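You operate a simulated robot arm through the tools that you are given. There is no shell and no other tool.

You run a simulated robot arm. Do the job below in one go: nothing can be reset, and whatever is moved stays where it is left.

Task
Put the gearbox in fourth gear and turn the input knob until the output pointer reads 90.
Fine: clutch lever out before shifting, back in before turning. Where these are worked on the way, their far stop is far enough and under half their travel is too little: clutch lever.
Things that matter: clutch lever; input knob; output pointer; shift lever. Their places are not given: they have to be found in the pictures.

It is judged by the outcome, as a careful person would: the job done as asked, and still so three seconds after it is handed in. It fails if anything else is knocked over, pushed out of place, dropped, spilled or broken.

Robot
A 6-joint arm with a two-finger parallel gripper, fixed in place. Base frame: the origin is at the foot of the arm, x ahead of it, y to its left, z up. Lengths are in cm, angles in rad, forces in N, time in s.
With the tool pointing down near the work surface it reaches from about 36 to 76 cm from the base axis. Its first joint turns from -1.152 to 1.152 rad. Payload 2.45 kg.
The TCP is the grasp point between the finger pads, 2.4 cm short of the fingertips. In the tool frame z runs along the fingers and y along their closing line. Largest opening 6.8 cm; finger width 1.7, thickness 1; the body of the gripper, 4 by 7 cm, starts 4.1 cm behind the TCP.
Orientation is that of the tool frame in the base frame, as a unit quaternion [x, y, z, w]. With the fingers straight down and closing along the base's y, the tool's x points along the base's -x, its y along +y and its z along -z.

Tools
- The arm moves only by the tool move_arm. Its argument "deltas" is a list that holds one entry, the list of rows, each a list of 7 numbers: the gripper command, from -1 (shut) to 1 (fully open), values between in proportion, then the shift along the base's x, y, z in mm, then the turn, a rotation vector about the base's x, y, z in rad. In form: [[[gripper, x, y, z, wx, wy, wz], ...]]. A call has 1 to 20 rows; each row shifts and turns the commanded pose from where the row before left it. Rows are played at 5 a second. More than 5 cm and 0.15 rad between two rows, or a gripper value outside its range, and nothing of the call is played. Where a pose cannot be reached the arm comes as near as it can. A force on the tool above 90 N (or 10 N above the force at the start of the call, whichever is more), or a blocked arm, ends the call early, and 0.2 s more pass. Each finger travels about 10.8 cm/s and halts on what it meets, pressing with about 23 N; the grip force reading is that of the motor and also rises with nothing between the fingers. The clock runs only during rows and for 0.2 s after the last one: add rows that do not move to give the fingers time. The reply holds the time, the measured pose of the TCP, the force on the tool along the base axes, the opening and the grip force, in the units named above and with some noise, with the torque about the TCP (base axes, N m) and any sound that the robot's microphone picked up, and new pictures: "show" is both (left out), scene, wrist or none.
- Cameras (640 x 400 px; columns grow to the right, rows downward): "scene" is fixed at [16.78, 41.11, 147.12]; the picture's right is [-0.71, -0.70, 0.00], its down [-0.38, 0.38, -0.84] and it looks along [0.59, -0.60, -0.54] (base axes); focal length 352 px, centre (320, 200). "wrist" rides on the gripper at [8.4, 1.1, -7.5] in the tool frame; the picture's right is [-0.13, 0.99, 0.00], its down [-0.60, -0.08, -0.79] and it looks along [-0.79, -0.10, 0.61] (tool axes); focal length 251 px, centre (320, 200).
- pixel_to_xyz(camera, pixels): for up to 12 pixels [column, row] of the newest picture of that camera ("zoom" is the newest enlarged one), the place [x, y, z] in the base frame of the surface seen there, good to about 0.3 cm, but the place of the scene camera against the robot may be out by one fixed shift of up to 1.2 cm in any direction. It takes no simulated time.
- inspect(camera, box): a new picture of the part [left, top, right, bottom] of that camera's present view, enlarged. It takes no simulated time.
- finish_job(): hands the job in; it is judged then, once.

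Open the gripper and draw the arm clear of the work before you hand the job in, unless the task says otherwise.

The tools are called as name(argument=value, ...) on one line, values as JSON. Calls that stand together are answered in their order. move_arm: Moves the arm, as the interface text tells. Its arguments: {"type":"object","properties":{"deltas":{"type":"array"},"show":{"type":"string","enum":["both","scene","wrist","none"]}},"required":["deltas"]} The other tools are called the same way: pixel_to_xyz (camera, pixels) gives the place of the surface under pixels of a picture; inspect (camera, box) takes an enlarged picture of a part of a camera's view; finish_job () hands the job in.

At the start:

```text
clock: 0.0
position: [43.62, -14.33, 125.55]
orientation: [-0.001, 1.0, 0.001, 0.0]
ft_force: [0.0, 0.1, 0.3]
ft_torque: [-0.01, -0.02, -0.03]
grip_width: 6.79
finger_force: 0.0
```

scene: 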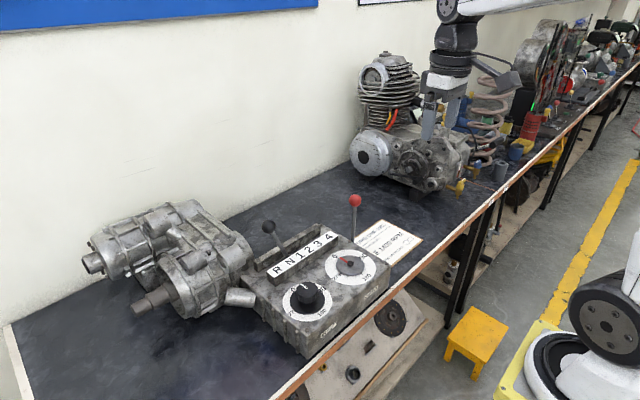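
wrist: 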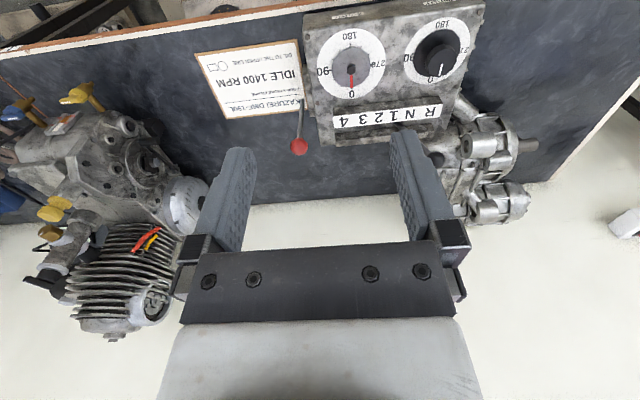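

The scene shows a gearbox box around (315,285) with a black-knob shift lever (268,227), a red-knob lever (354,200), an input knob (308,295) and an output dial (350,263). I'll enlarge these first.

inspect(camera="scene", box=[220, 180, 420, 360])

inspect(camera="wrist", box=[280, 0, 500, 160])

pixel_to_xyz(camera="scene", pixels=[[268, 227], [354, 200], [308, 293], [350, 262], [270, 235], [354, 232], [273, 270], [330, 237], [305, 355], [389, 270], [240, 283], [300, 310]])

pixel_to_xyz(camera="wrist", pixels=[[299, 147], [351, 85], [351, 70], [444, 50], [343, 122], [432, 111], [299, 120], [310, 20], [480, 10], [400, 90]])

```text
2.22 times, centred on (320, 270) of scene
```

zoom: 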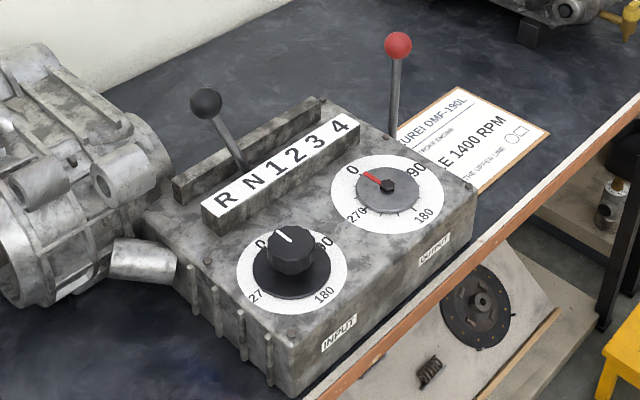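

```text
2.50 times, centred on (390, 80) of wrist
```

zoom: 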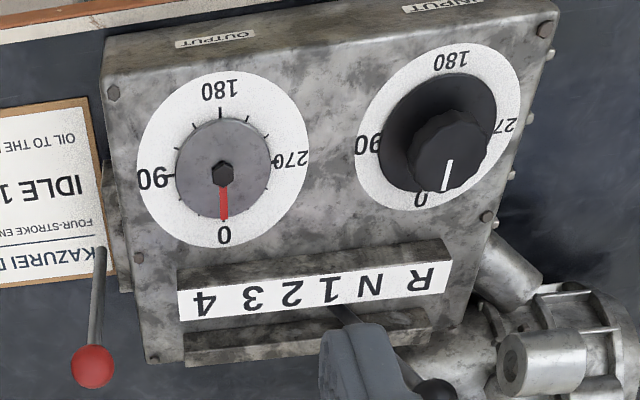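

```text
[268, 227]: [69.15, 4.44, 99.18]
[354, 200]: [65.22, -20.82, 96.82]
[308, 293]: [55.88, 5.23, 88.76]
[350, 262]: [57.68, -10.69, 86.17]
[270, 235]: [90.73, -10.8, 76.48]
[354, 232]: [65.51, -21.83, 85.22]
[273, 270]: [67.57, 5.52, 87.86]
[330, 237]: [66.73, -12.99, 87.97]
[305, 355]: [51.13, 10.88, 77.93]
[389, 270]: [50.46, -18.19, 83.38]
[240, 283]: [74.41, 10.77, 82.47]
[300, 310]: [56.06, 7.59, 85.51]
```

```text
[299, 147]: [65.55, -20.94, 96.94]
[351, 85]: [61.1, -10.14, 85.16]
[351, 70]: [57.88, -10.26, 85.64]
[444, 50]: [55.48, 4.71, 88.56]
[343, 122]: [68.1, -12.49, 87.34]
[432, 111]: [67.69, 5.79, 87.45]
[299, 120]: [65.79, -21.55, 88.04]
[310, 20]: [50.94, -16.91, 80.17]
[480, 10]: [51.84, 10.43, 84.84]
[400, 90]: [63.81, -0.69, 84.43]
```

The label plate reads R N 1 2 3 4, and the shift lever appears to sit near N. I'll zoom further on both levers before moving.

inspect(camera="scene", box=[330, 185, 400, 245])

inspect(camera="wrist", box=[280, 70, 360, 160])

inspect(camera="scene", box=[250, 210, 340, 290])

pixel_to_xyz(camera="zoom", pixels=[[130, 130], [190, 210], [225, 265], [180, 190], [170, 450], [600, 250], [210, 240]])

```text
6.67 times, centred on (365, 215) of scene
```

zoom: 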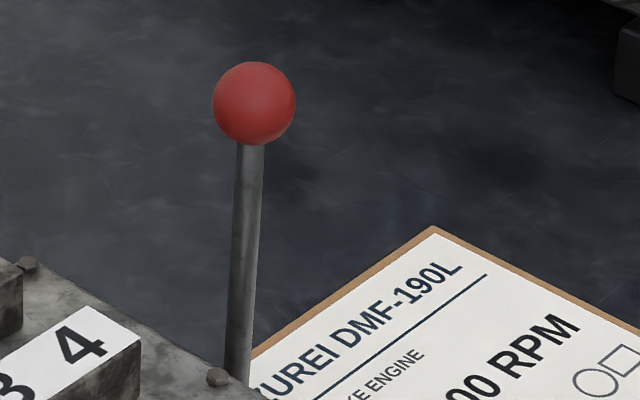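

```text
4.44 times, centred on (320, 115) of wrist
```

zoom: 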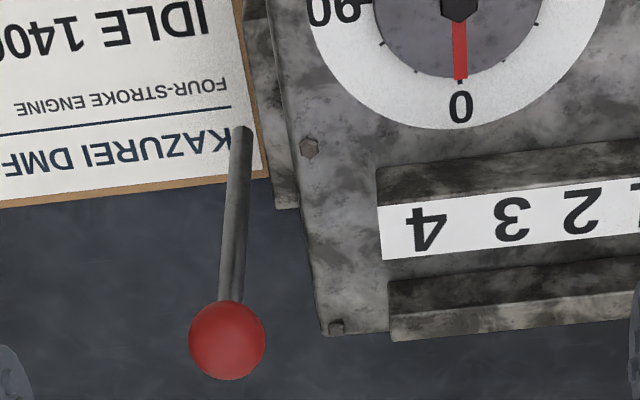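

```text
5.00 times, centred on (295, 250) of scene
```

zoom: 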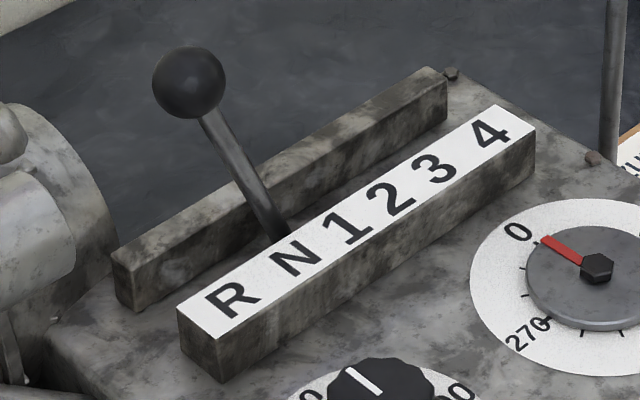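

```text
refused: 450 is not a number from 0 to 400
```

The shift lever leans toward R from a foot near N/1; the clutch lever stands beside the box at its -y side. I'll measure the points.

pixel_to_xyz(camera="zoom", pixels=[[190, 85], [215, 135], [245, 180], [270, 225], [233, 300], [297, 257], [343, 228], [390, 198], [435, 170], [490, 133], [125, 260], [435, 78]])

move_arm(deltas=[[[1, 0, -10, -35, 0, 0, 0], [1, 0, -10, -35, 0, 0, 0], [1, 0, -10, -35, 0, 0, 0], [1, 0, 0, 0, 0, 0, 0]]])

```text
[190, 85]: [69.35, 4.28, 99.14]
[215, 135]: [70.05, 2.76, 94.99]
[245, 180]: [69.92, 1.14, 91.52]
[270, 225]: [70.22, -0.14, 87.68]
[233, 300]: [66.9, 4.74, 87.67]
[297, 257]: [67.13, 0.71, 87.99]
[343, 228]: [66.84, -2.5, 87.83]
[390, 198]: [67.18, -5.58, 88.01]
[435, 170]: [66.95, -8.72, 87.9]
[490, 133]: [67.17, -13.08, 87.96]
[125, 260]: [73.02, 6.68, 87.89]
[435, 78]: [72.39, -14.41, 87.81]
```

```text
clock: 1.0
position: [43.69, -17.32, 114.94]
orientation: [0.0, 1.0, 0.0, 0.0]
ft_force: [-0.1, -0.2, -0.7]
ft_torque: [0.01, 0.0, -0.02]
grip_width: 6.77
finger_force: 0.0
```

scene: 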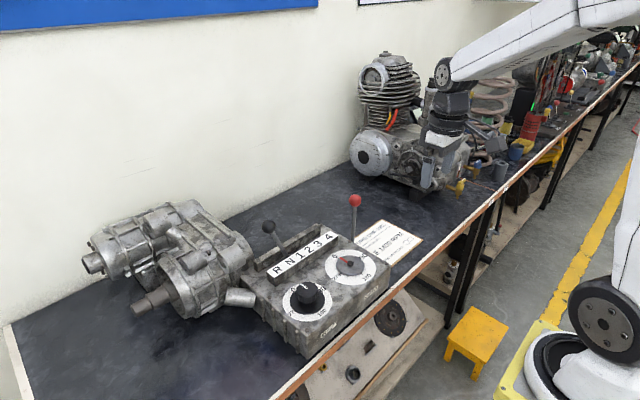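
wrist: 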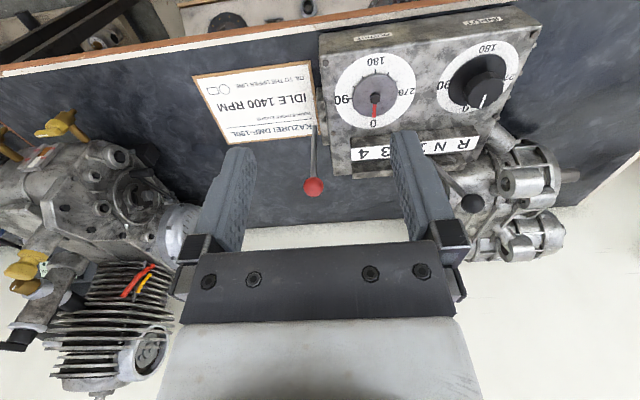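

Lever foot/knob points fit a lever pivoting near (70,-4,78) tilting along y, currently at N. Now I zoom on the clutch lever at (313,187) and its foot at (316,125) in the wrist view.

inspect(camera="wrist", box=[270, 50, 430, 200])

pixel_to_xyz(camera="wrist", pixels=[[313, 187], [313, 170], [313, 150], [314, 135], [472, 203], [485, 98], [375, 112], [375, 97], [320, 100], [321, 70], [373, 122], [345, 100]])

```text
2.67 times, centred on (350, 125) of wrist
```

zoom: 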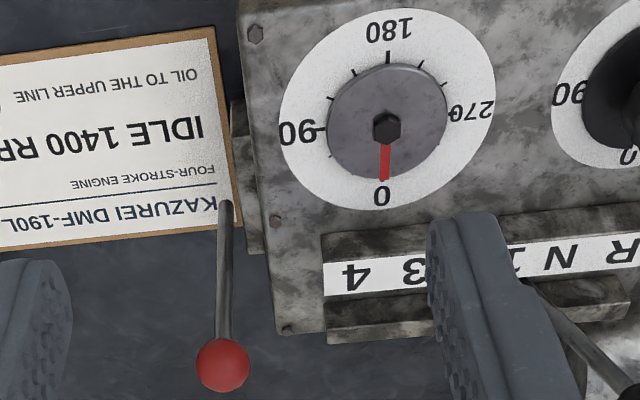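

```text
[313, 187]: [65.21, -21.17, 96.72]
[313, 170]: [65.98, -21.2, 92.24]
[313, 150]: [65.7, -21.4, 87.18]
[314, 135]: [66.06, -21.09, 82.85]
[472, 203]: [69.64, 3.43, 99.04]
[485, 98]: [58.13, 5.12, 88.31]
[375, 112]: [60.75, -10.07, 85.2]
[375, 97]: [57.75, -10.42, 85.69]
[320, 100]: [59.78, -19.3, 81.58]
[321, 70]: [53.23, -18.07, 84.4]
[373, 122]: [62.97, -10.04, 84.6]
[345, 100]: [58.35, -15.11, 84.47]
```

The clutch lever is nearly upright at (66,-21.2), with a block on the box side beside it. I'll swing to the -y side with some yaw to see how it's hinged.

move_arm(deltas=[[[1, 0, -30, -25, 0, 0, 0.14], [1, 0, -40, -25, 0, 0, 0.14], [1, 0, -40, -25, 0, 0, 0.14], [1, 0, -40, -25, 0, 0, 0.14], [1, 0, -40, -25, 0, 0, 0.14], [1, 0, 0, 0, 0, 0, 0.14], [1, 0, 0, 0, 0, 0, 0]]])

inspect(camera="wrist", box=[220, 0, 460, 200])

```text
clock: 2.6
position: [43.69, -36.16, 102.55]
orientation: [-0.408, 0.913, 0.0, 0.0]
ft_force: [0.0, 0.4, -0.9]
ft_torque: [0.03, -0.01, -0.02]
grip_width: 6.8
finger_force: 0.0
```

scene: 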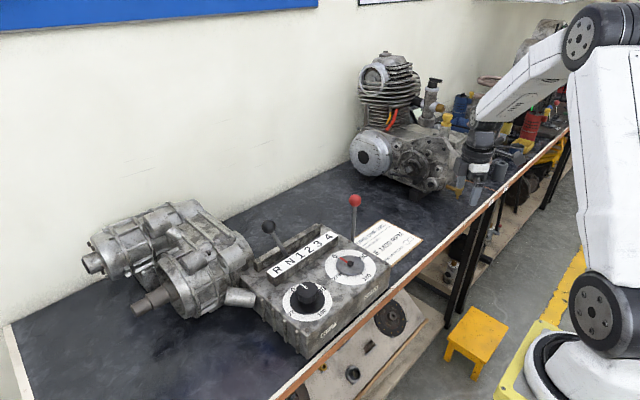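
wrist: 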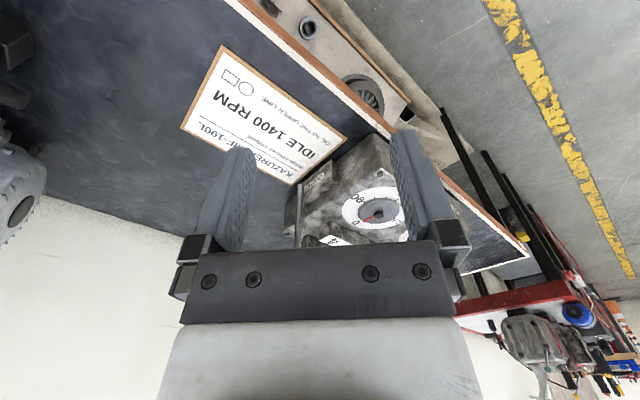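

```text
2.00 times, centred on (340, 100) of wrist
```

zoom: 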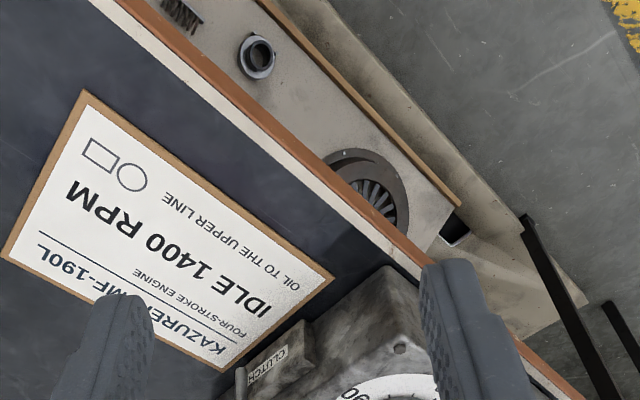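

The block is labelled CLUTCH. I'll rotate back a bit and lift, so that the lever lies between the fingers in view.

move_arm(deltas=[[[1, -15, -10, 25, 0, 0, 0], [1, -15, -10, 25, 0, 0, 0], [1, 0, 0, 0, 0, 0, 0]]])

inspect(camera="wrist", box=[240, 80, 400, 240])

```text
clock: 3.4
position: [40.66, -38.31, 107.53]
orientation: [-0.407, 0.913, 0.0, 0.0]
ft_force: [0.0, -0.6, 0.4]
ft_torque: [-0.01, -0.04, 0.01]
grip_width: 6.79
finger_force: 0.1
```

scene: 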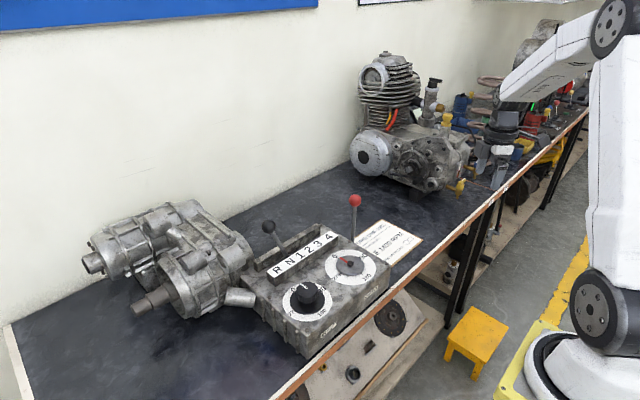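
wrist: 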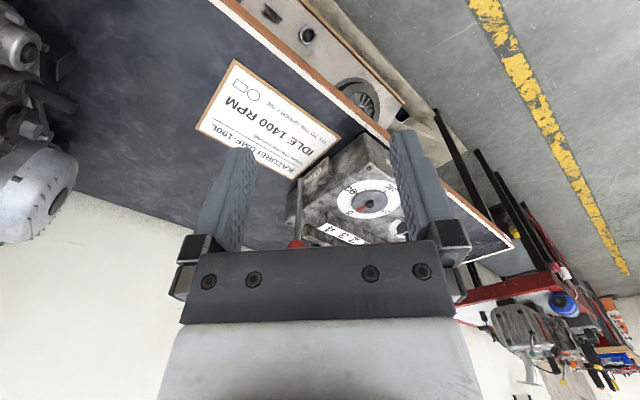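

```text
2.50 times, centred on (320, 160) of wrist
```

zoom: 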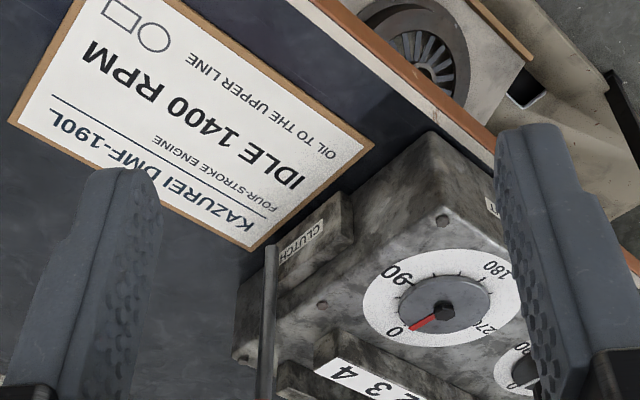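

The lever rod is beside the CLUTCH block and upright; I need a side view to see its hinge. I check where the engine is, to keep clear.

pixel_to_xyz(camera="scene", pixels=[[432, 188], [460, 192], [385, 70], [370, 155], [470, 150], [415, 100], [420, 240], [375, 222]])

inspect(camera="wrist", box=[280, 130, 350, 200])

pixel_to_xyz(camera="zoom", pixels=[[200, 200], [300, 100], [150, 250], [250, 150]])

```text
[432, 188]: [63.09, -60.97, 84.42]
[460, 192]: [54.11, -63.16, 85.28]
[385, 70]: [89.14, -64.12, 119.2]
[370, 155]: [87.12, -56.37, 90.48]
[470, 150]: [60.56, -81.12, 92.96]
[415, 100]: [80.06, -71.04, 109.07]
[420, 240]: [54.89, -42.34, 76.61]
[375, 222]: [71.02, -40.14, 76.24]
```

```text
5.71 times, centred on (315, 165) of wrist
```

zoom: 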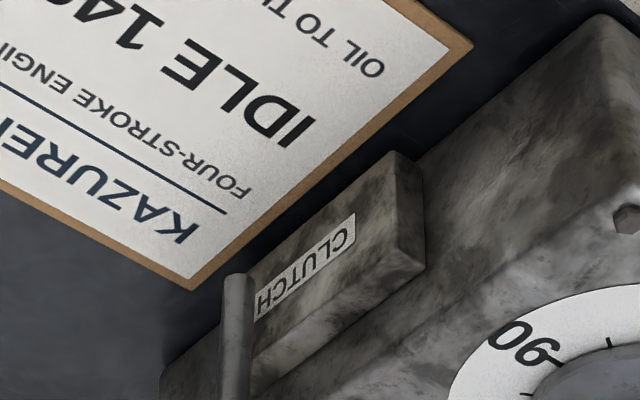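

```text
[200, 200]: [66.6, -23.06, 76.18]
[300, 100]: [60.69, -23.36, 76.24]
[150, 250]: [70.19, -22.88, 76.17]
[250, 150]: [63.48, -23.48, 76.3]
```

The rod's foot sits on the side of the CLUTCH block at (235,280 in zoom), suggesting a hinge about y. I'll unwind the yaw and go above the red ball at about (66.4,-21.4,95.7).

move_arm(deltas=[[[1, 20, 20, 0, 0, 0, -0.14], [1, 40, 30, 0, 0, 0, -0.14], [1, 45, 30, 0, 0, 0, -0.14], [1, 45, 30, 0, 0, 0, -0.14], [1, 45, 30, 0, 0, 0, -0.14], [1, 45, 29, 0, 0, 0, -0.14], [1, 17, 0, 0, 0, 0, 0], [1, 0, 0, 0, 0, 0, 0], [1, 0, 0, 0, 0, 0, 0]]])

pixel_to_xyz(camera="wrist", pixels=[[320, 100], [320, 130], [320, 80]])

```text
refused: row 3 steps farther than a row can; nothing moved
```

```text
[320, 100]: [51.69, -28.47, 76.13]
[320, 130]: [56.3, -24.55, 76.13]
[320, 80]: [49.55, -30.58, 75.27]
```

The step was too long; I'll use smaller rows for the same path.

move_arm(deltas=[[[1, 20, 15, 0, 0, 0, -0.14], [1, 33, 22, 0, 0, 0, -0.14], [1, 34, 22, 0, 0, 0, -0.14], [1, 34, 22, 0, 0, 0, -0.14], [1, 34, 22, 0, 0, 0, -0.14], [1, 34, 22, 0, 0, 0, -0.14], [1, 34, 22, 0, 0, 0, 0], [1, 34, 22, 0, 0, 0, 0], [1, 0, 0, 0, 0, 0, 0], [1, 0, 0, 0, 0, 0, 0]]])

inspect(camera="wrist", box=[220, 50, 420, 250])

```text
clock: 5.6
position: [66.27, -21.51, 107.45]
orientation: [0.001, 1.0, 0.0, 0.0]
ft_force: [0.1, -0.2, 0.9]
ft_torque: [-0.01, -0.02, 0.02]
grip_width: 6.82
finger_force: 0.1
```

scene: 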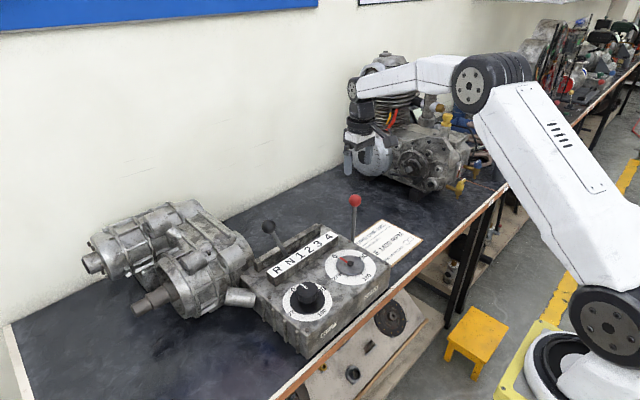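
wrist: 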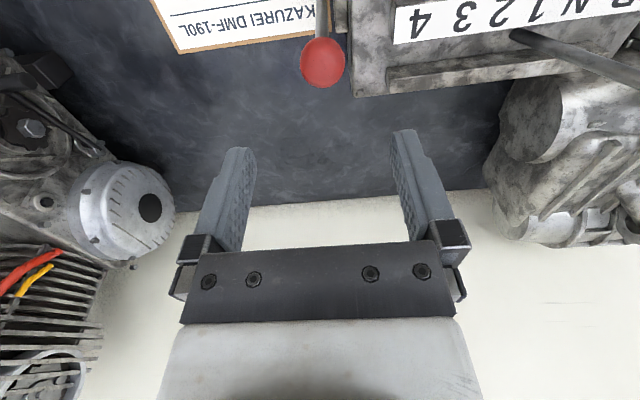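

```text
2.00 times, centred on (320, 150) of wrist
```

zoom: 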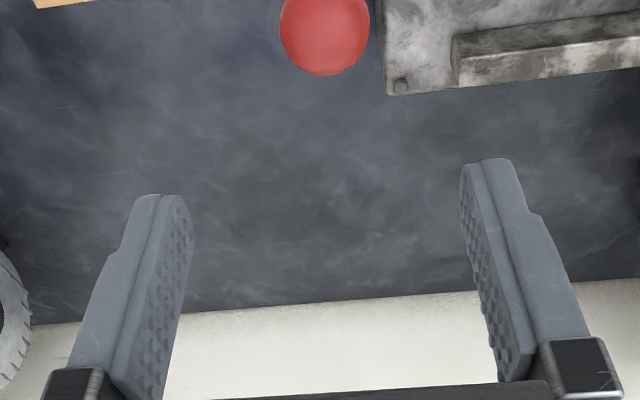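

Triangulating the ball (322,62, radius 22 px) gives centre ≈(66.3,-21.3,95.9), directly below the TCP. I descend and straddle it, then close gently.

move_arm(deltas=[[[1, 0, 2, -30, 0, 0, 0], [1, 0, 0, -30, 0, 0, 0], [1, 0, 0, -30, 0, 0, 0], [1, 0, 0, -26, 0, 0, 0], [1, 0, 0, 0, 0, 0, 0], [0.2, 0, 0, 0, 0, 0, 0], [-0.1, 0, 0, 0, 0, 0, 0], [-0.3, 0, 0, 0, 0, 0, 0], [-0.3, 0, 0, 0, 0, 0, 0]]])

```text
clock: 7.6
position: [66.32, -21.3, 95.73]
orientation: [0.001, 1.0, -0.001, 0.0]
ft_force: [1.0, -11.7, -4.8]
ft_torque: [-0.1, -0.13, -0.01]
grip_width: 3.29
finger_force: 44.6
```

scene: 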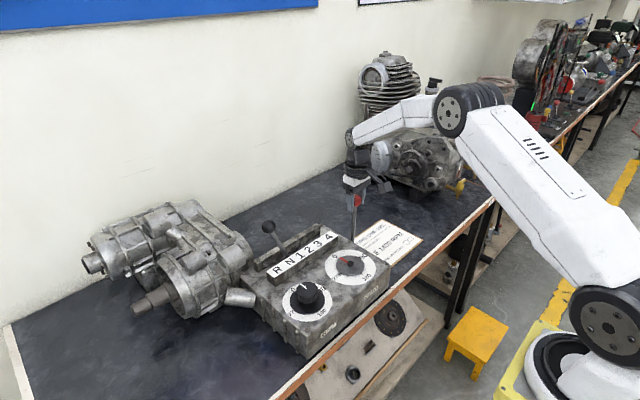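
wrist: 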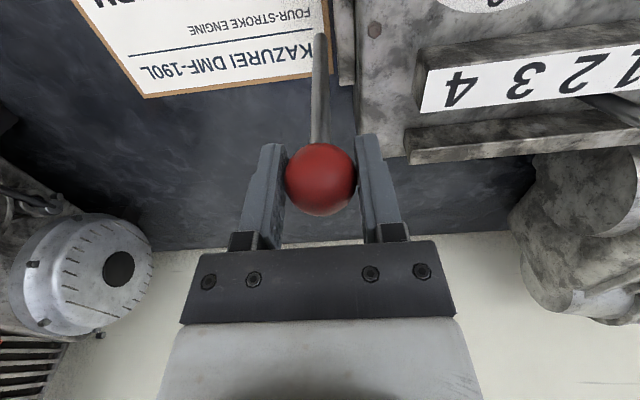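

The ball is held (3.29 cm) with a small -y side load, so y seems stiff. I test a small pull toward -x.

move_arm(deltas=[[[-0.3, 0, -1, 0, 0, 0, 0], [-0.3, -4, 0, 0, 0, 0, 0], [-0.3, -4, 0, 0, 0, 0, 0], [-0.3, 0, 0, 0, 0, 0, 0]]], show="wrist")

```text
clock: 8.6
position: [65.63, -21.31, 95.86]
orientation: [0.001, 1.0, 0.0, 0.0]
ft_force: [10.1, -11.7, -17.1]
ft_torque: [0.04, -1.16, -0.07]
grip_width: 3.33
finger_force: 44.8
```

wrist: 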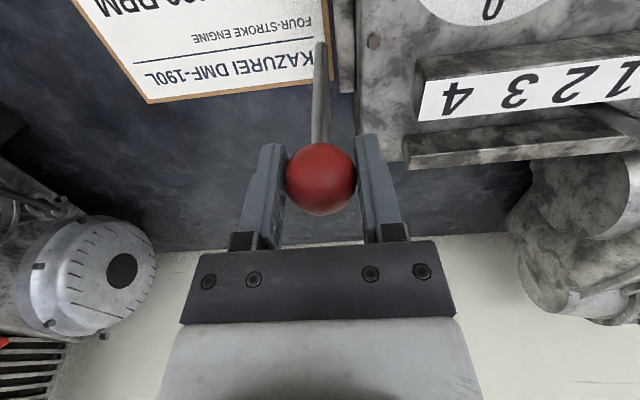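

The ball followed the pull (TCP 0.7 cm, about 10 N), so the lever moves toward -x. I continue along an arc about a foot near z≈80.5, turning the tool with it.

move_arm(deltas=[[[-0.3, -7.5, 0, -0.6, 0, -0.05, 0], [-0.3, -7.5, 0, -1, 0, -0.05, 0], [-0.3, -7.4, 0, -1.3, 0, -0.05, 0], [-0.3, -7.3, 0, -1.7, 0, -0.05, 0], [-0.3, 0, 0, 0, 0, 0, 0]]])

```text
clock: 9.8
position: [62.44, -21.25, 95.44]
orientation: [0.001, 0.995, 0.001, 0.098]
ft_force: [-6.6, -17.0, -6.6]
ft_torque: [-0.01, 1.35, -0.08]
grip_width: 3.31
finger_force: 45.2
```

scene: 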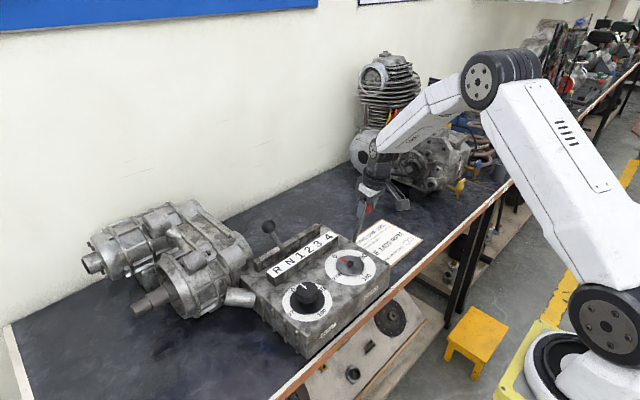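
wrist: 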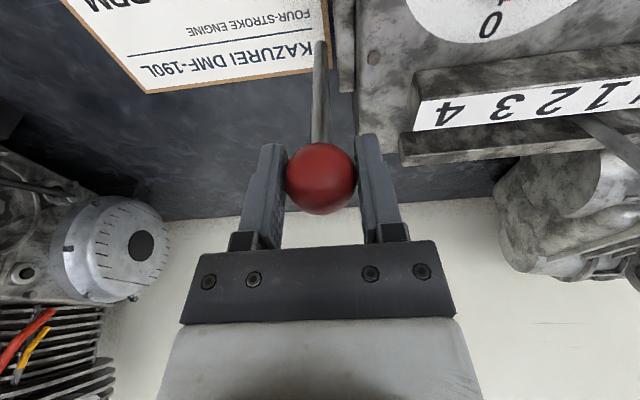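

The lever tilts freely toward the robot with low force. I continue along the arc with less tool turning, watching for the stop.

move_arm(deltas=[[[-0.3, -7.5, 0, -2, 0, -0.03, 0], [-0.3, -7.3, 0, -2.2, 0, -0.04, 0], [-0.3, -7.2, 0, -2.6, 0, -0.04, 0], [-0.3, -7, 0, -3, 0, -0.04, 0], [-0.3, 0, 0, 0, 0, 0, 0]]])

```text
clock: 11.0
position: [59.78, -21.29, 94.51]
orientation: [0.0, 0.984, -0.001, 0.176]
ft_force: [12.3, -14.5, -3.8]
ft_torque: [-0.03, -1.32, -0.01]
grip_width: 3.34
finger_force: 45.1
```

scene: 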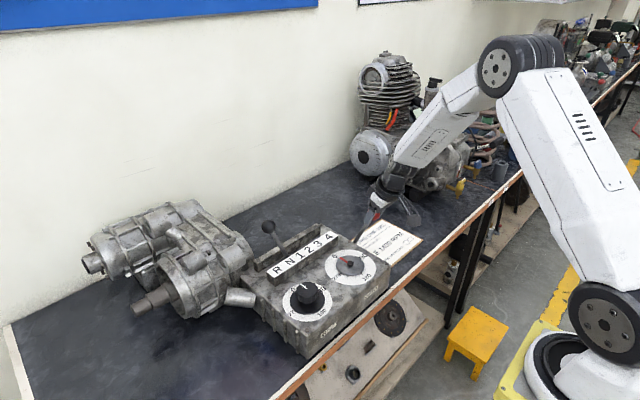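
wrist: 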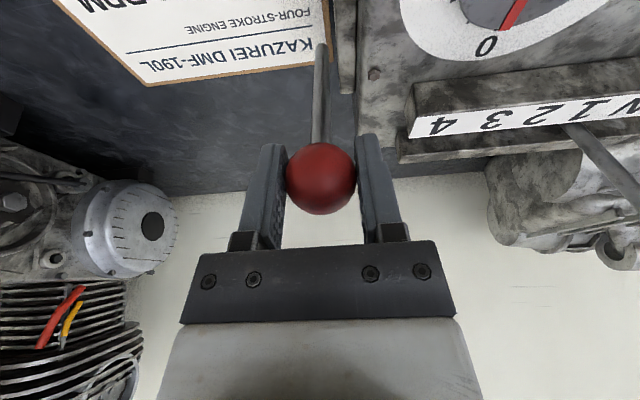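

Still moving freely (x 59.8, total 6.5 cm). I continue to seek the stop.

move_arm(deltas=[[[-0.3, -6.8, 0, -3.2, 0, -0.05, 0], [-0.3, -6.7, 0, -3.5, 0, -0.05, 0], [-0.3, -6.5, 0, -3.7, 0, -0.05, 0], [-0.3, -6.4, 0, -4, 0, -0.05, 0], [-0.3, 0, 0, 0, 0, 0, 0]]])

```text
clock: 12.2
position: [56.92, -21.33, 92.9]
orientation: [0.002, 0.963, -0.001, 0.27]
ft_force: [8.8, -24.7, -13.1]
ft_torque: [0.25, 0.01, -0.36]
grip_width: 3.32
finger_force: 45.0
```

scene: 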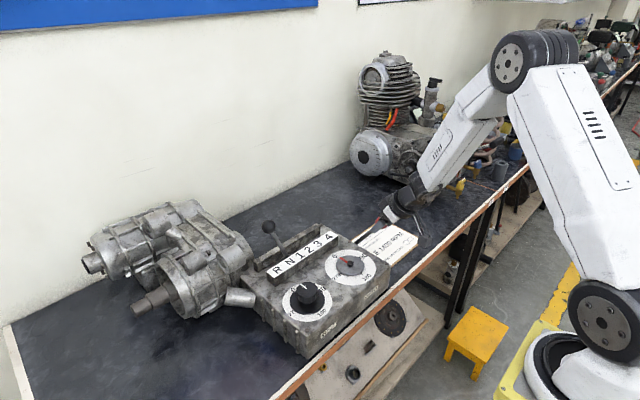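
wrist: 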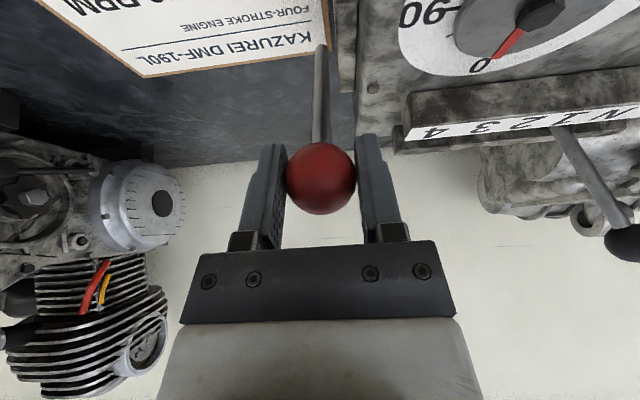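

Circle fit gives hinge ≈(65.5,81.3), R≈14.5, current lean ≈0.63 rad. I continue with small steps until the stop is felt.

move_arm(deltas=[[[-0.3, -5.7, -1, -4.4, 0, -0.05, 0], [-0.3, -5.5, 0, -4.7, 0, -0.05, 0], [-0.3, -5.2, 0, -5, 0, -0.05, 0], [-0.3, 0, 0, 0, 0, 0, 0]]])

```text
clock: 13.2
position: [55.2, -21.32, 91.6]
orientation: [0.001, 0.94, 0.0, 0.342]
ft_force: [-3.5, -12.8, -5.4]
ft_torque: [-0.08, 1.22, -0.31]
grip_width: 3.3
finger_force: 44.7
```

scene: 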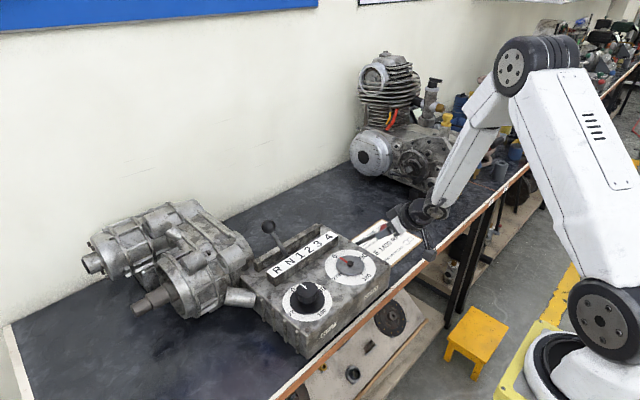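
wrist: 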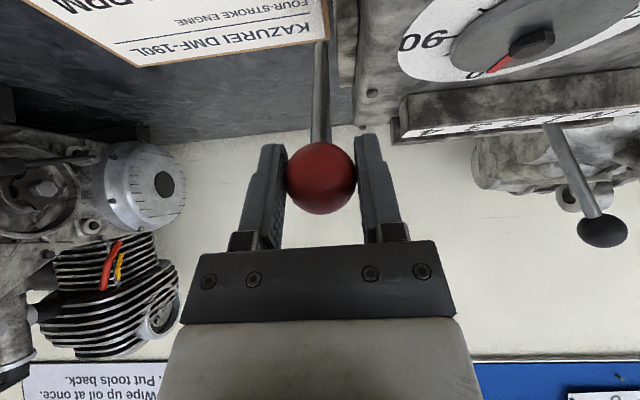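

Lean is now ≈0.78 rad with no stop yet; a few more small steps.

move_arm(deltas=[[[-0.3, -5, 0, -5.2, 0, -0.05, 0], [-0.3, -4.8, 0, -5.4, 0, -0.05, 0], [-0.3, 0, 0, 0, 0, 0, 0]]])

inspect(camera="scene", box=[320, 180, 460, 290])

```text
clock: 14.0
position: [54.88, -21.24, 91.04]
orientation: [-0.004, 0.918, -0.001, 0.397]
ft_force: [27.6, 9.6, 24.2]
ft_torque: [0.02, -0.22, 0.04]
grip_width: 3.38
finger_force: 45.2
```

scene: 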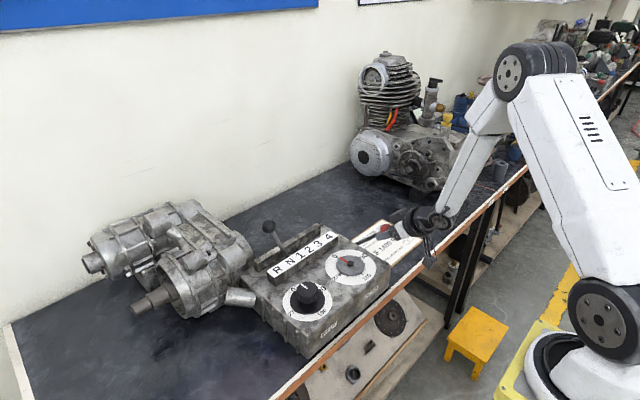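
wrist: 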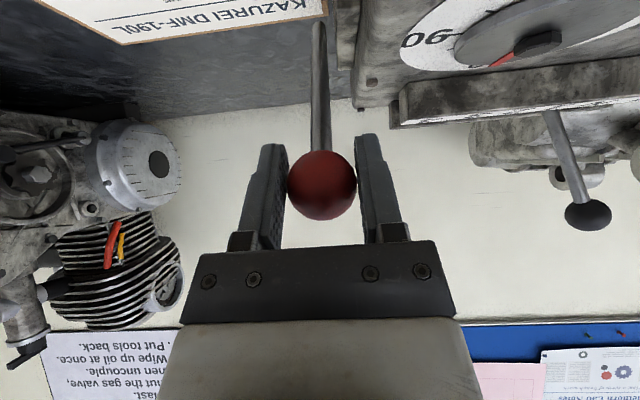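

```text
3.64 times, centred on (390, 235) of scene
```

zoom: 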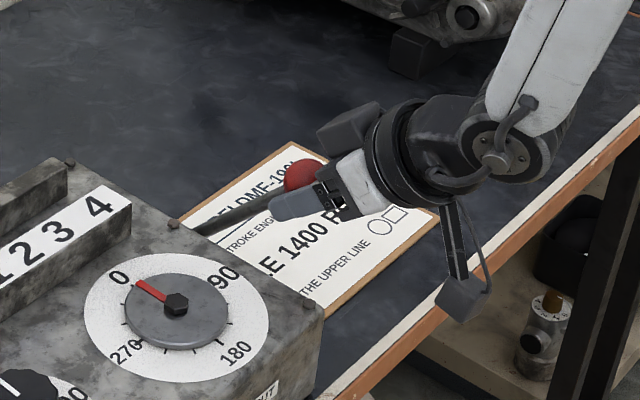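

The stop is reached (27 N, ball slipped slightly) at lean ≈0.8 rad. I open and back off along the tool axis (-0.73,0,0.69), then check whether it stays out.

move_arm(deltas=[[[0.3, 3, 0, 3, 0, 0, 0], [0.6, 0, 0, 0, 0, 0, 0], [0.6, 0, 0, 0, 0, 0, 0], [0.6, -15, 0, 14, 0, 0, 0], [0.6, -22, 0, 21, 0, 0, 0], [0.6, -22, 0, 21, 0, 0, 0], [0.6, -20, 0, 30, 0, 0.1, 0], [0.6, 0, 0, 40, 0, 0.1, 0], [0.6, 0, 0, 40, 0, 0.12, 0], [0.6, 0, 0, 30, 0, 0.12, 0], [0.6, 0, 0, 10, 0, 0.12, 0], [0.6, 0, 0, 0, 0, 0.12, 0], [0.6, 0, 0, 0, 0, 0.136, 0], [0.6, 0, 0, 0, 0, 0, 0]]])

inspect(camera="scene", box=[240, 180, 440, 340])

```text
clock: 17.0
position: [46.75, -21.36, 111.61]
orientation: [0.001, 1.0, 0.001, -0.01]
ft_force: [-1.6, 0.9, -0.1]
ft_torque: [-0.05, -0.02, 0.01]
grip_width: 5.45
finger_force: 0.1
```

scene: 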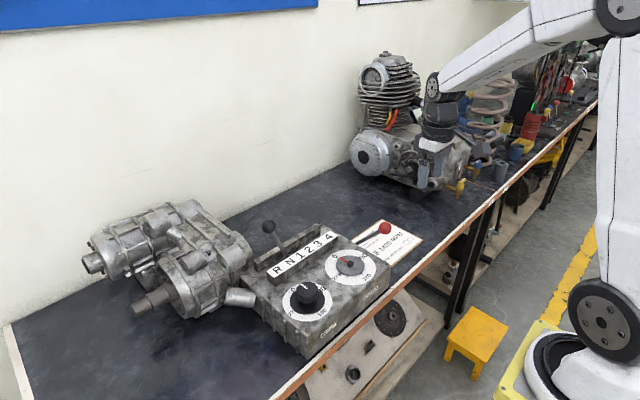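
wrist: 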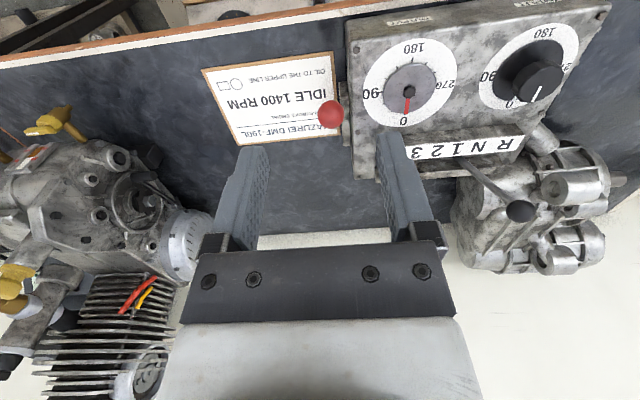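

```text
2.50 times, centred on (340, 260) of scene
```

zoom: 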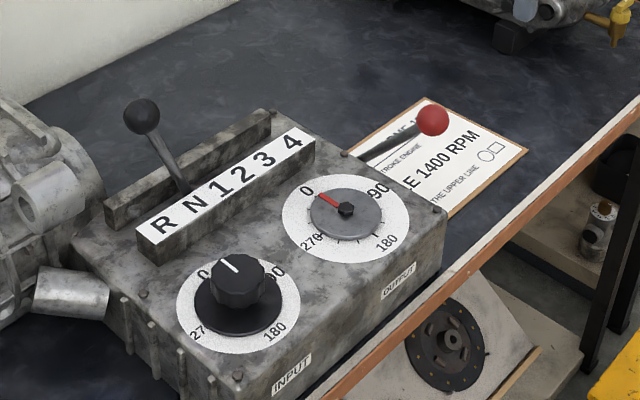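

Clutch lever remains out against its stop (ball at (383,228) in scene). Next, the shift lever: I move above its knob, estimated at (70.7,3.8,98.1), with the gripper open.

move_arm(deltas=[[[1, 20, 35, 0, 0, 0, 0], [1, 25, 40, 0, 0, 0, 0], [1, 25, 40, 0, 0, 0, 0], [1, 25, 40, 0, 0, 0, 0], [1, 25, 40, 0, 0, 0, 0], [1, 30, 37, 0, 0, 0, 0], [1, 40, 20, 0, 0, 0, 0], [1, 49, 0, 0, 0, 0, 0], [1, 0, 0, 0, 0, -0.01, 0], [1, 0, 0, 0, 0, 0, 0]]])

inspect(camera="wrist", box=[220, 0, 460, 200])

```text
clock: 19.2
position: [70.6, 3.93, 111.53]
orientation: [0.001, 1.0, -0.001, -0.003]
ft_force: [0.0, -0.5, 0.0]
ft_torque: [0.0, 0.02, 0.01]
grip_width: 6.8
finger_force: 0.0
```

scene: 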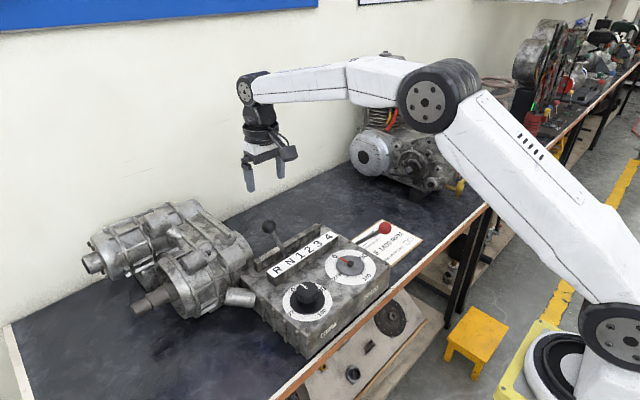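
wrist: 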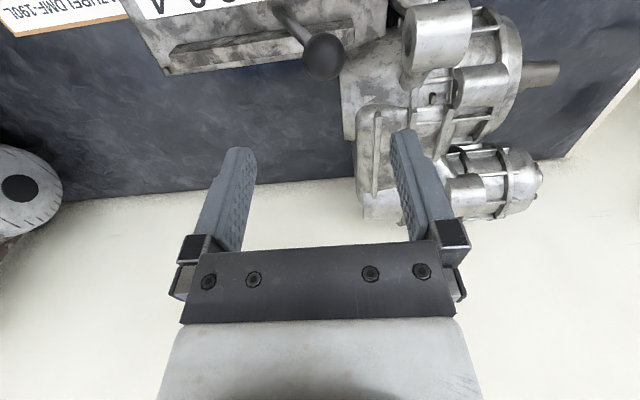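

```text
2.00 times, centred on (340, 100) of wrist
```

zoom: 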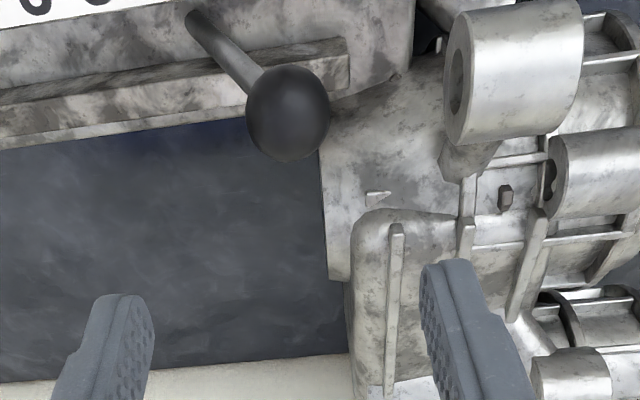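

The knob appears at (324,56); I verify with depth.

pixel_to_xyz(camera="wrist", pixels=[[324, 56], [316, 56], [332, 56], [300, 25], [324, 66], [324, 46]])

```text
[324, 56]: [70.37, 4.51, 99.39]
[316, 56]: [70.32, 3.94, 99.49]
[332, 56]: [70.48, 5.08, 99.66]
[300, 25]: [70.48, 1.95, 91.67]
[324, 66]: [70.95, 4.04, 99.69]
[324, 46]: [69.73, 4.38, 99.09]
```

Knob centre ≈(70.95,4.25,97.9). I check the height of the casting at +y before descending.

pixel_to_xyz(camera="wrist", pixels=[[380, 70], [405, 40], [440, 20], [445, 60], [370, 130], [405, 110], [480, 90], [460, 110]])

```text
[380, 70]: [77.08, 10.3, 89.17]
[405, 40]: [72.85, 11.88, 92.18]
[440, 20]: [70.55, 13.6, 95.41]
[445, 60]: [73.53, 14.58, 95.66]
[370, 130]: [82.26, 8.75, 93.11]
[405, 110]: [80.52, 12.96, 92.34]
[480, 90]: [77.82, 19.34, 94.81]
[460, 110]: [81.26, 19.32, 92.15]
```

The casting stays at y>11, clear of the fingers. I descend over the knob and close on it.

move_arm(deltas=[[[1, 3, 3, -35, 0, 0, 0], [1, 0, 0, -35, 0, 0, 0], [1, 0, 0, -35, 0, 0, 0], [1, 0, 0, -25, 0, 0, 0], [1, 0, 0, 0, 0, 0, 0], [0.3, 0, 0, 0, 0, 0, 0], [0, 0, 0, 0, 0, 0, 0], [-0.2, 0, 0, 0, 0, 0, 0], [-0.2, 0, 0, 0, 0, 0, 0]]])

```text
clock: 21.2
position: [70.95, 4.14, 98.64]
orientation: [0.0, 1.0, -0.001, -0.004]
ft_force: [1.1, 0.9, -2.1]
ft_torque: [0.04, -0.13, 0.02]
grip_width: 3.33
finger_force: 45.2
```

scene: 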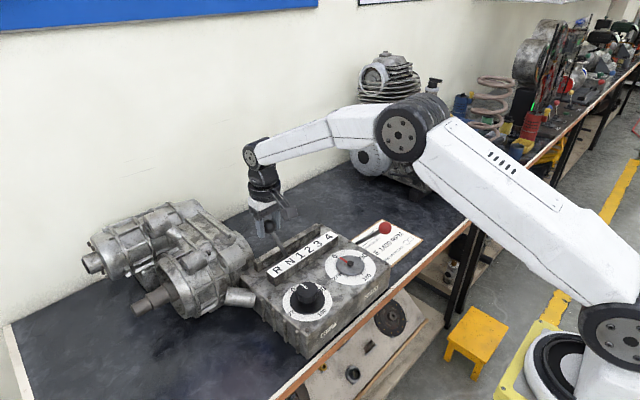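
wrist: 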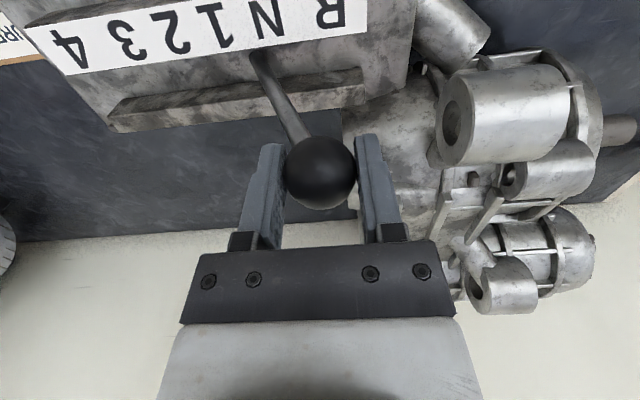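

Knob gripped (3.33 cm). I begin pushing it toward -y along an arc (about y≈-4, z≈78), in small steps, watching forces.

move_arm(deltas=[[[-0.2, 0, -7, 2.6, 0, 0, 0], [-0.2, 0, -7.1, 2.4, 0, 0, 0], [-0.2, 0, -7.2, 2.2, 0, 0, 0], [-0.2, 0, -7.2, 2, 0, 0, 0], [-0.2, 0, 0, 0, 0, 0, 0]]], show="wrist")

```text
clock: 22.4
position: [71.04, 1.29, 99.61]
orientation: [-0.001, 1.0, 0.0, -0.004]
ft_force: [1.7, 3.2, 6.5]
ft_torque: [0.36, -0.3, -0.03]
grip_width: 3.3
finger_force: 45.5
```

wrist: 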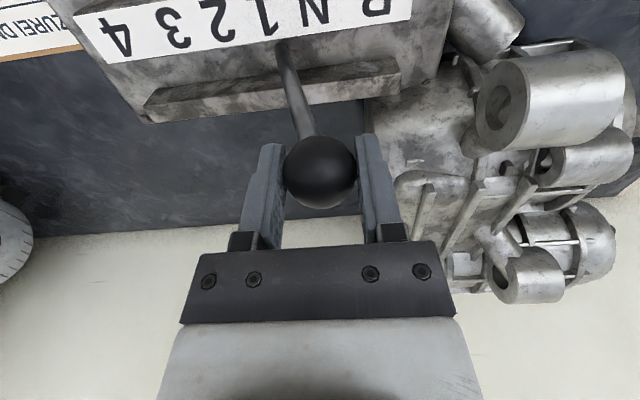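

The lever follows with little force. I continue toward -y, now turning the tool with it.

move_arm(deltas=[[[-0.2, 0, -7.3, 1.8, 0.03, 0, 0], [-0.2, 0, -7.4, 1.5, 0.03, 0, 0], [-0.2, 0, -7.4, 1.2, 0.03, 0, 0], [-0.2, 0, -7.5, 1, 0.03, 0, 0], [-0.2, 0, -7.5, 0.7, 0.03, 0, 0], [-0.2, 0, -7.5, 0.4, 0.03, 0, 0], [-0.2, 0, -7.5, 0.1, 0.03, 0, 0], [-0.2, 0, 0, 0, 0, 0, 0]]], show="wrist")

```text
clock: 24.2
position: [71.01, -4.0, 100.06]
orientation: [0.0, 0.995, 0.104, -0.004]
ft_force: [-2.7, -0.4, 4.7]
ft_torque: [0.17, 0.31, 0.08]
grip_width: 3.29
finger_force: 44.9
```

wrist: 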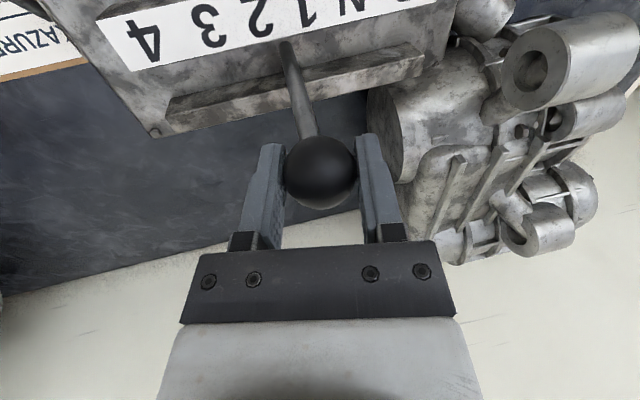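

At y=-4.0 the lever is between 1 and 2, about upright. I continue, now descending with the arc.

move_arm(deltas=[[[-0.2, 0, -7.5, -0.2, 0.035, 0, 0], [-0.2, 0, -7.5, -0.4, 0.035, 0, 0], [-0.2, 0, -7.4, -0.7, 0.035, 0, 0], [-0.2, 0, -7.4, -1, 0.035, 0, 0], [-0.2, 0, -7.4, -1.3, 0.035, 0, 0], [-0.2, 0, -7.3, -1.5, 0.035, 0, 0], [-0.2, 0, -7.2, -1.8, 0.035, 0, 0], [-0.2, 0, 0, 0, 0, 0, 0]]], show="both")

```text
clock: 26.0
position: [71.01, -9.03, 99.43]
orientation: [0.0, 0.974, 0.227, -0.005]
ft_force: [-2.0, 3.3, -12.6]
ft_torque: [0.09, -0.69, -0.21]
grip_width: 3.31
finger_force: 45.4
```

scene: 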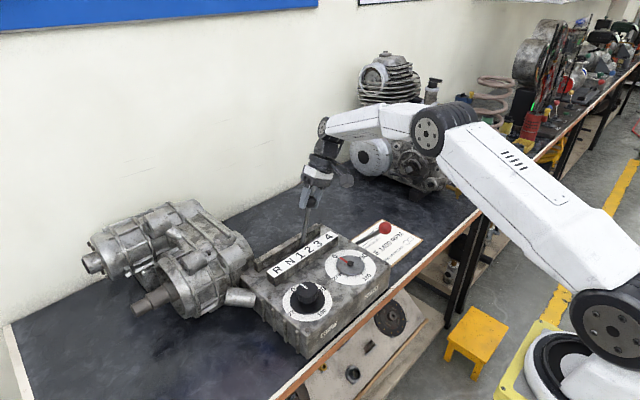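
wrist: 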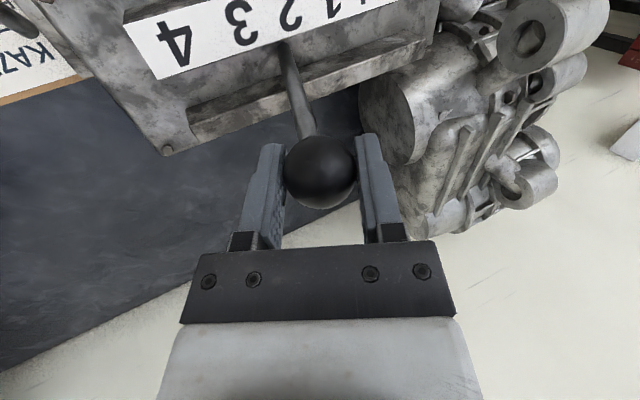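

The lever is near 2–3. The load is downward (-12.6 N), so I steepen the descent slightly and continue.

move_arm(deltas=[[[-0.2, 0, -7.2, -2.5, 0.03, 0, 0], [-0.2, 0, -7.1, -2.7, 0.03, 0, 0], [-0.2, 0, -7, -2.9, 0.03, 0, 0], [-0.2, 0, -6.9, -3, 0.03, 0, 0], [-0.2, 0, -6.8, -3.2, 0.03, 0, 0], [-0.2, 0, 0, 0, 0, 0, 0]]], show="both")

```text
clock: 27.4
position: [70.99, -12.62, 98.11]
orientation: [-0.002, 0.955, 0.298, -0.002]
ft_force: [-3.3, -2.8, 10.8]
ft_torque: [0.23, 0.56, 0.33]
grip_width: 3.32
finger_force: 45.3
```

scene: 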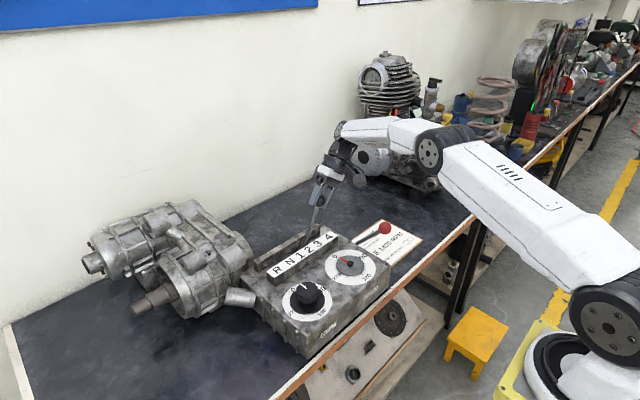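
wrist: 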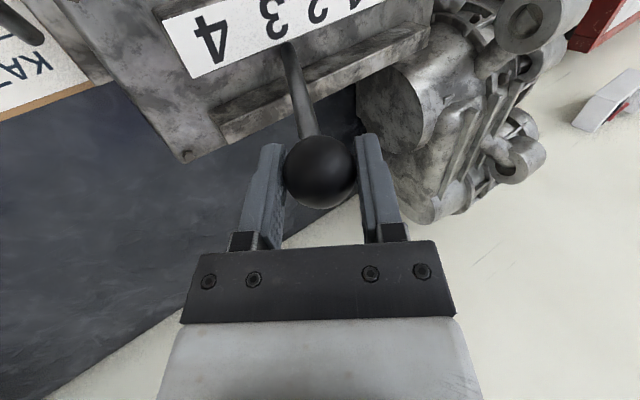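

At y=-12.6 the lever mirrors N, i.e. gear 3. Fourth should be at about y≈-17.3, z≈95.5; I continue there.

move_arm(deltas=[[[-0.2, 0, -6.7, -3, 0.02, 0, 0], [-0.2, 0, -6.6, -3.2, 0.02, 0, 0], [-0.2, 0, -6.5, -3.5, 0.02, 0, 0], [-0.2, 0, -6.3, -3.8, 0.02, 0, 0], [-0.2, 0, -6.2, -4.1, 0.02, 0, 0], [-0.2, 0, -6.1, -4.3, 0.02, 0, 0], [-0.2, 0, 0, 0, 0, 0, 0]]], show="both")

```text
clock: 29.0
position: [70.8, -16.25, 95.91]
orientation: [-0.001, 0.935, 0.354, 0.002]
ft_force: [33.9, -3.3, 5.3]
ft_torque: [0.07, -0.26, -0.17]
grip_width: 3.31
finger_force: 44.8
out of reach, approached as far as the arm can: row 6
```

scene: 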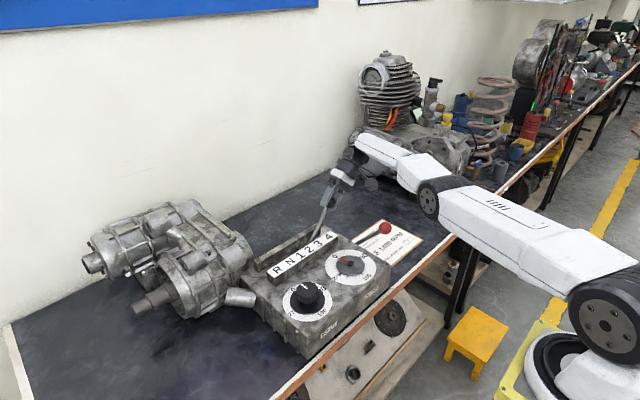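
wrist: 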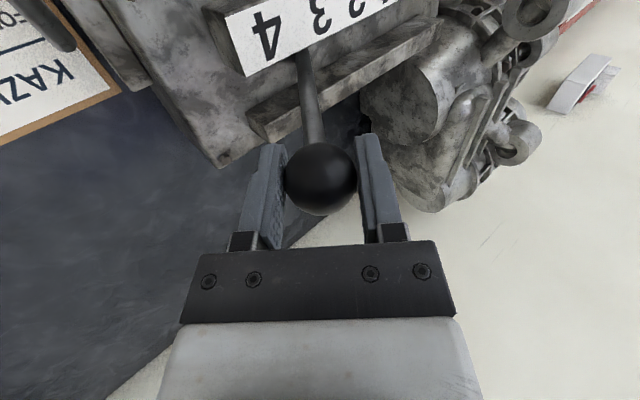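

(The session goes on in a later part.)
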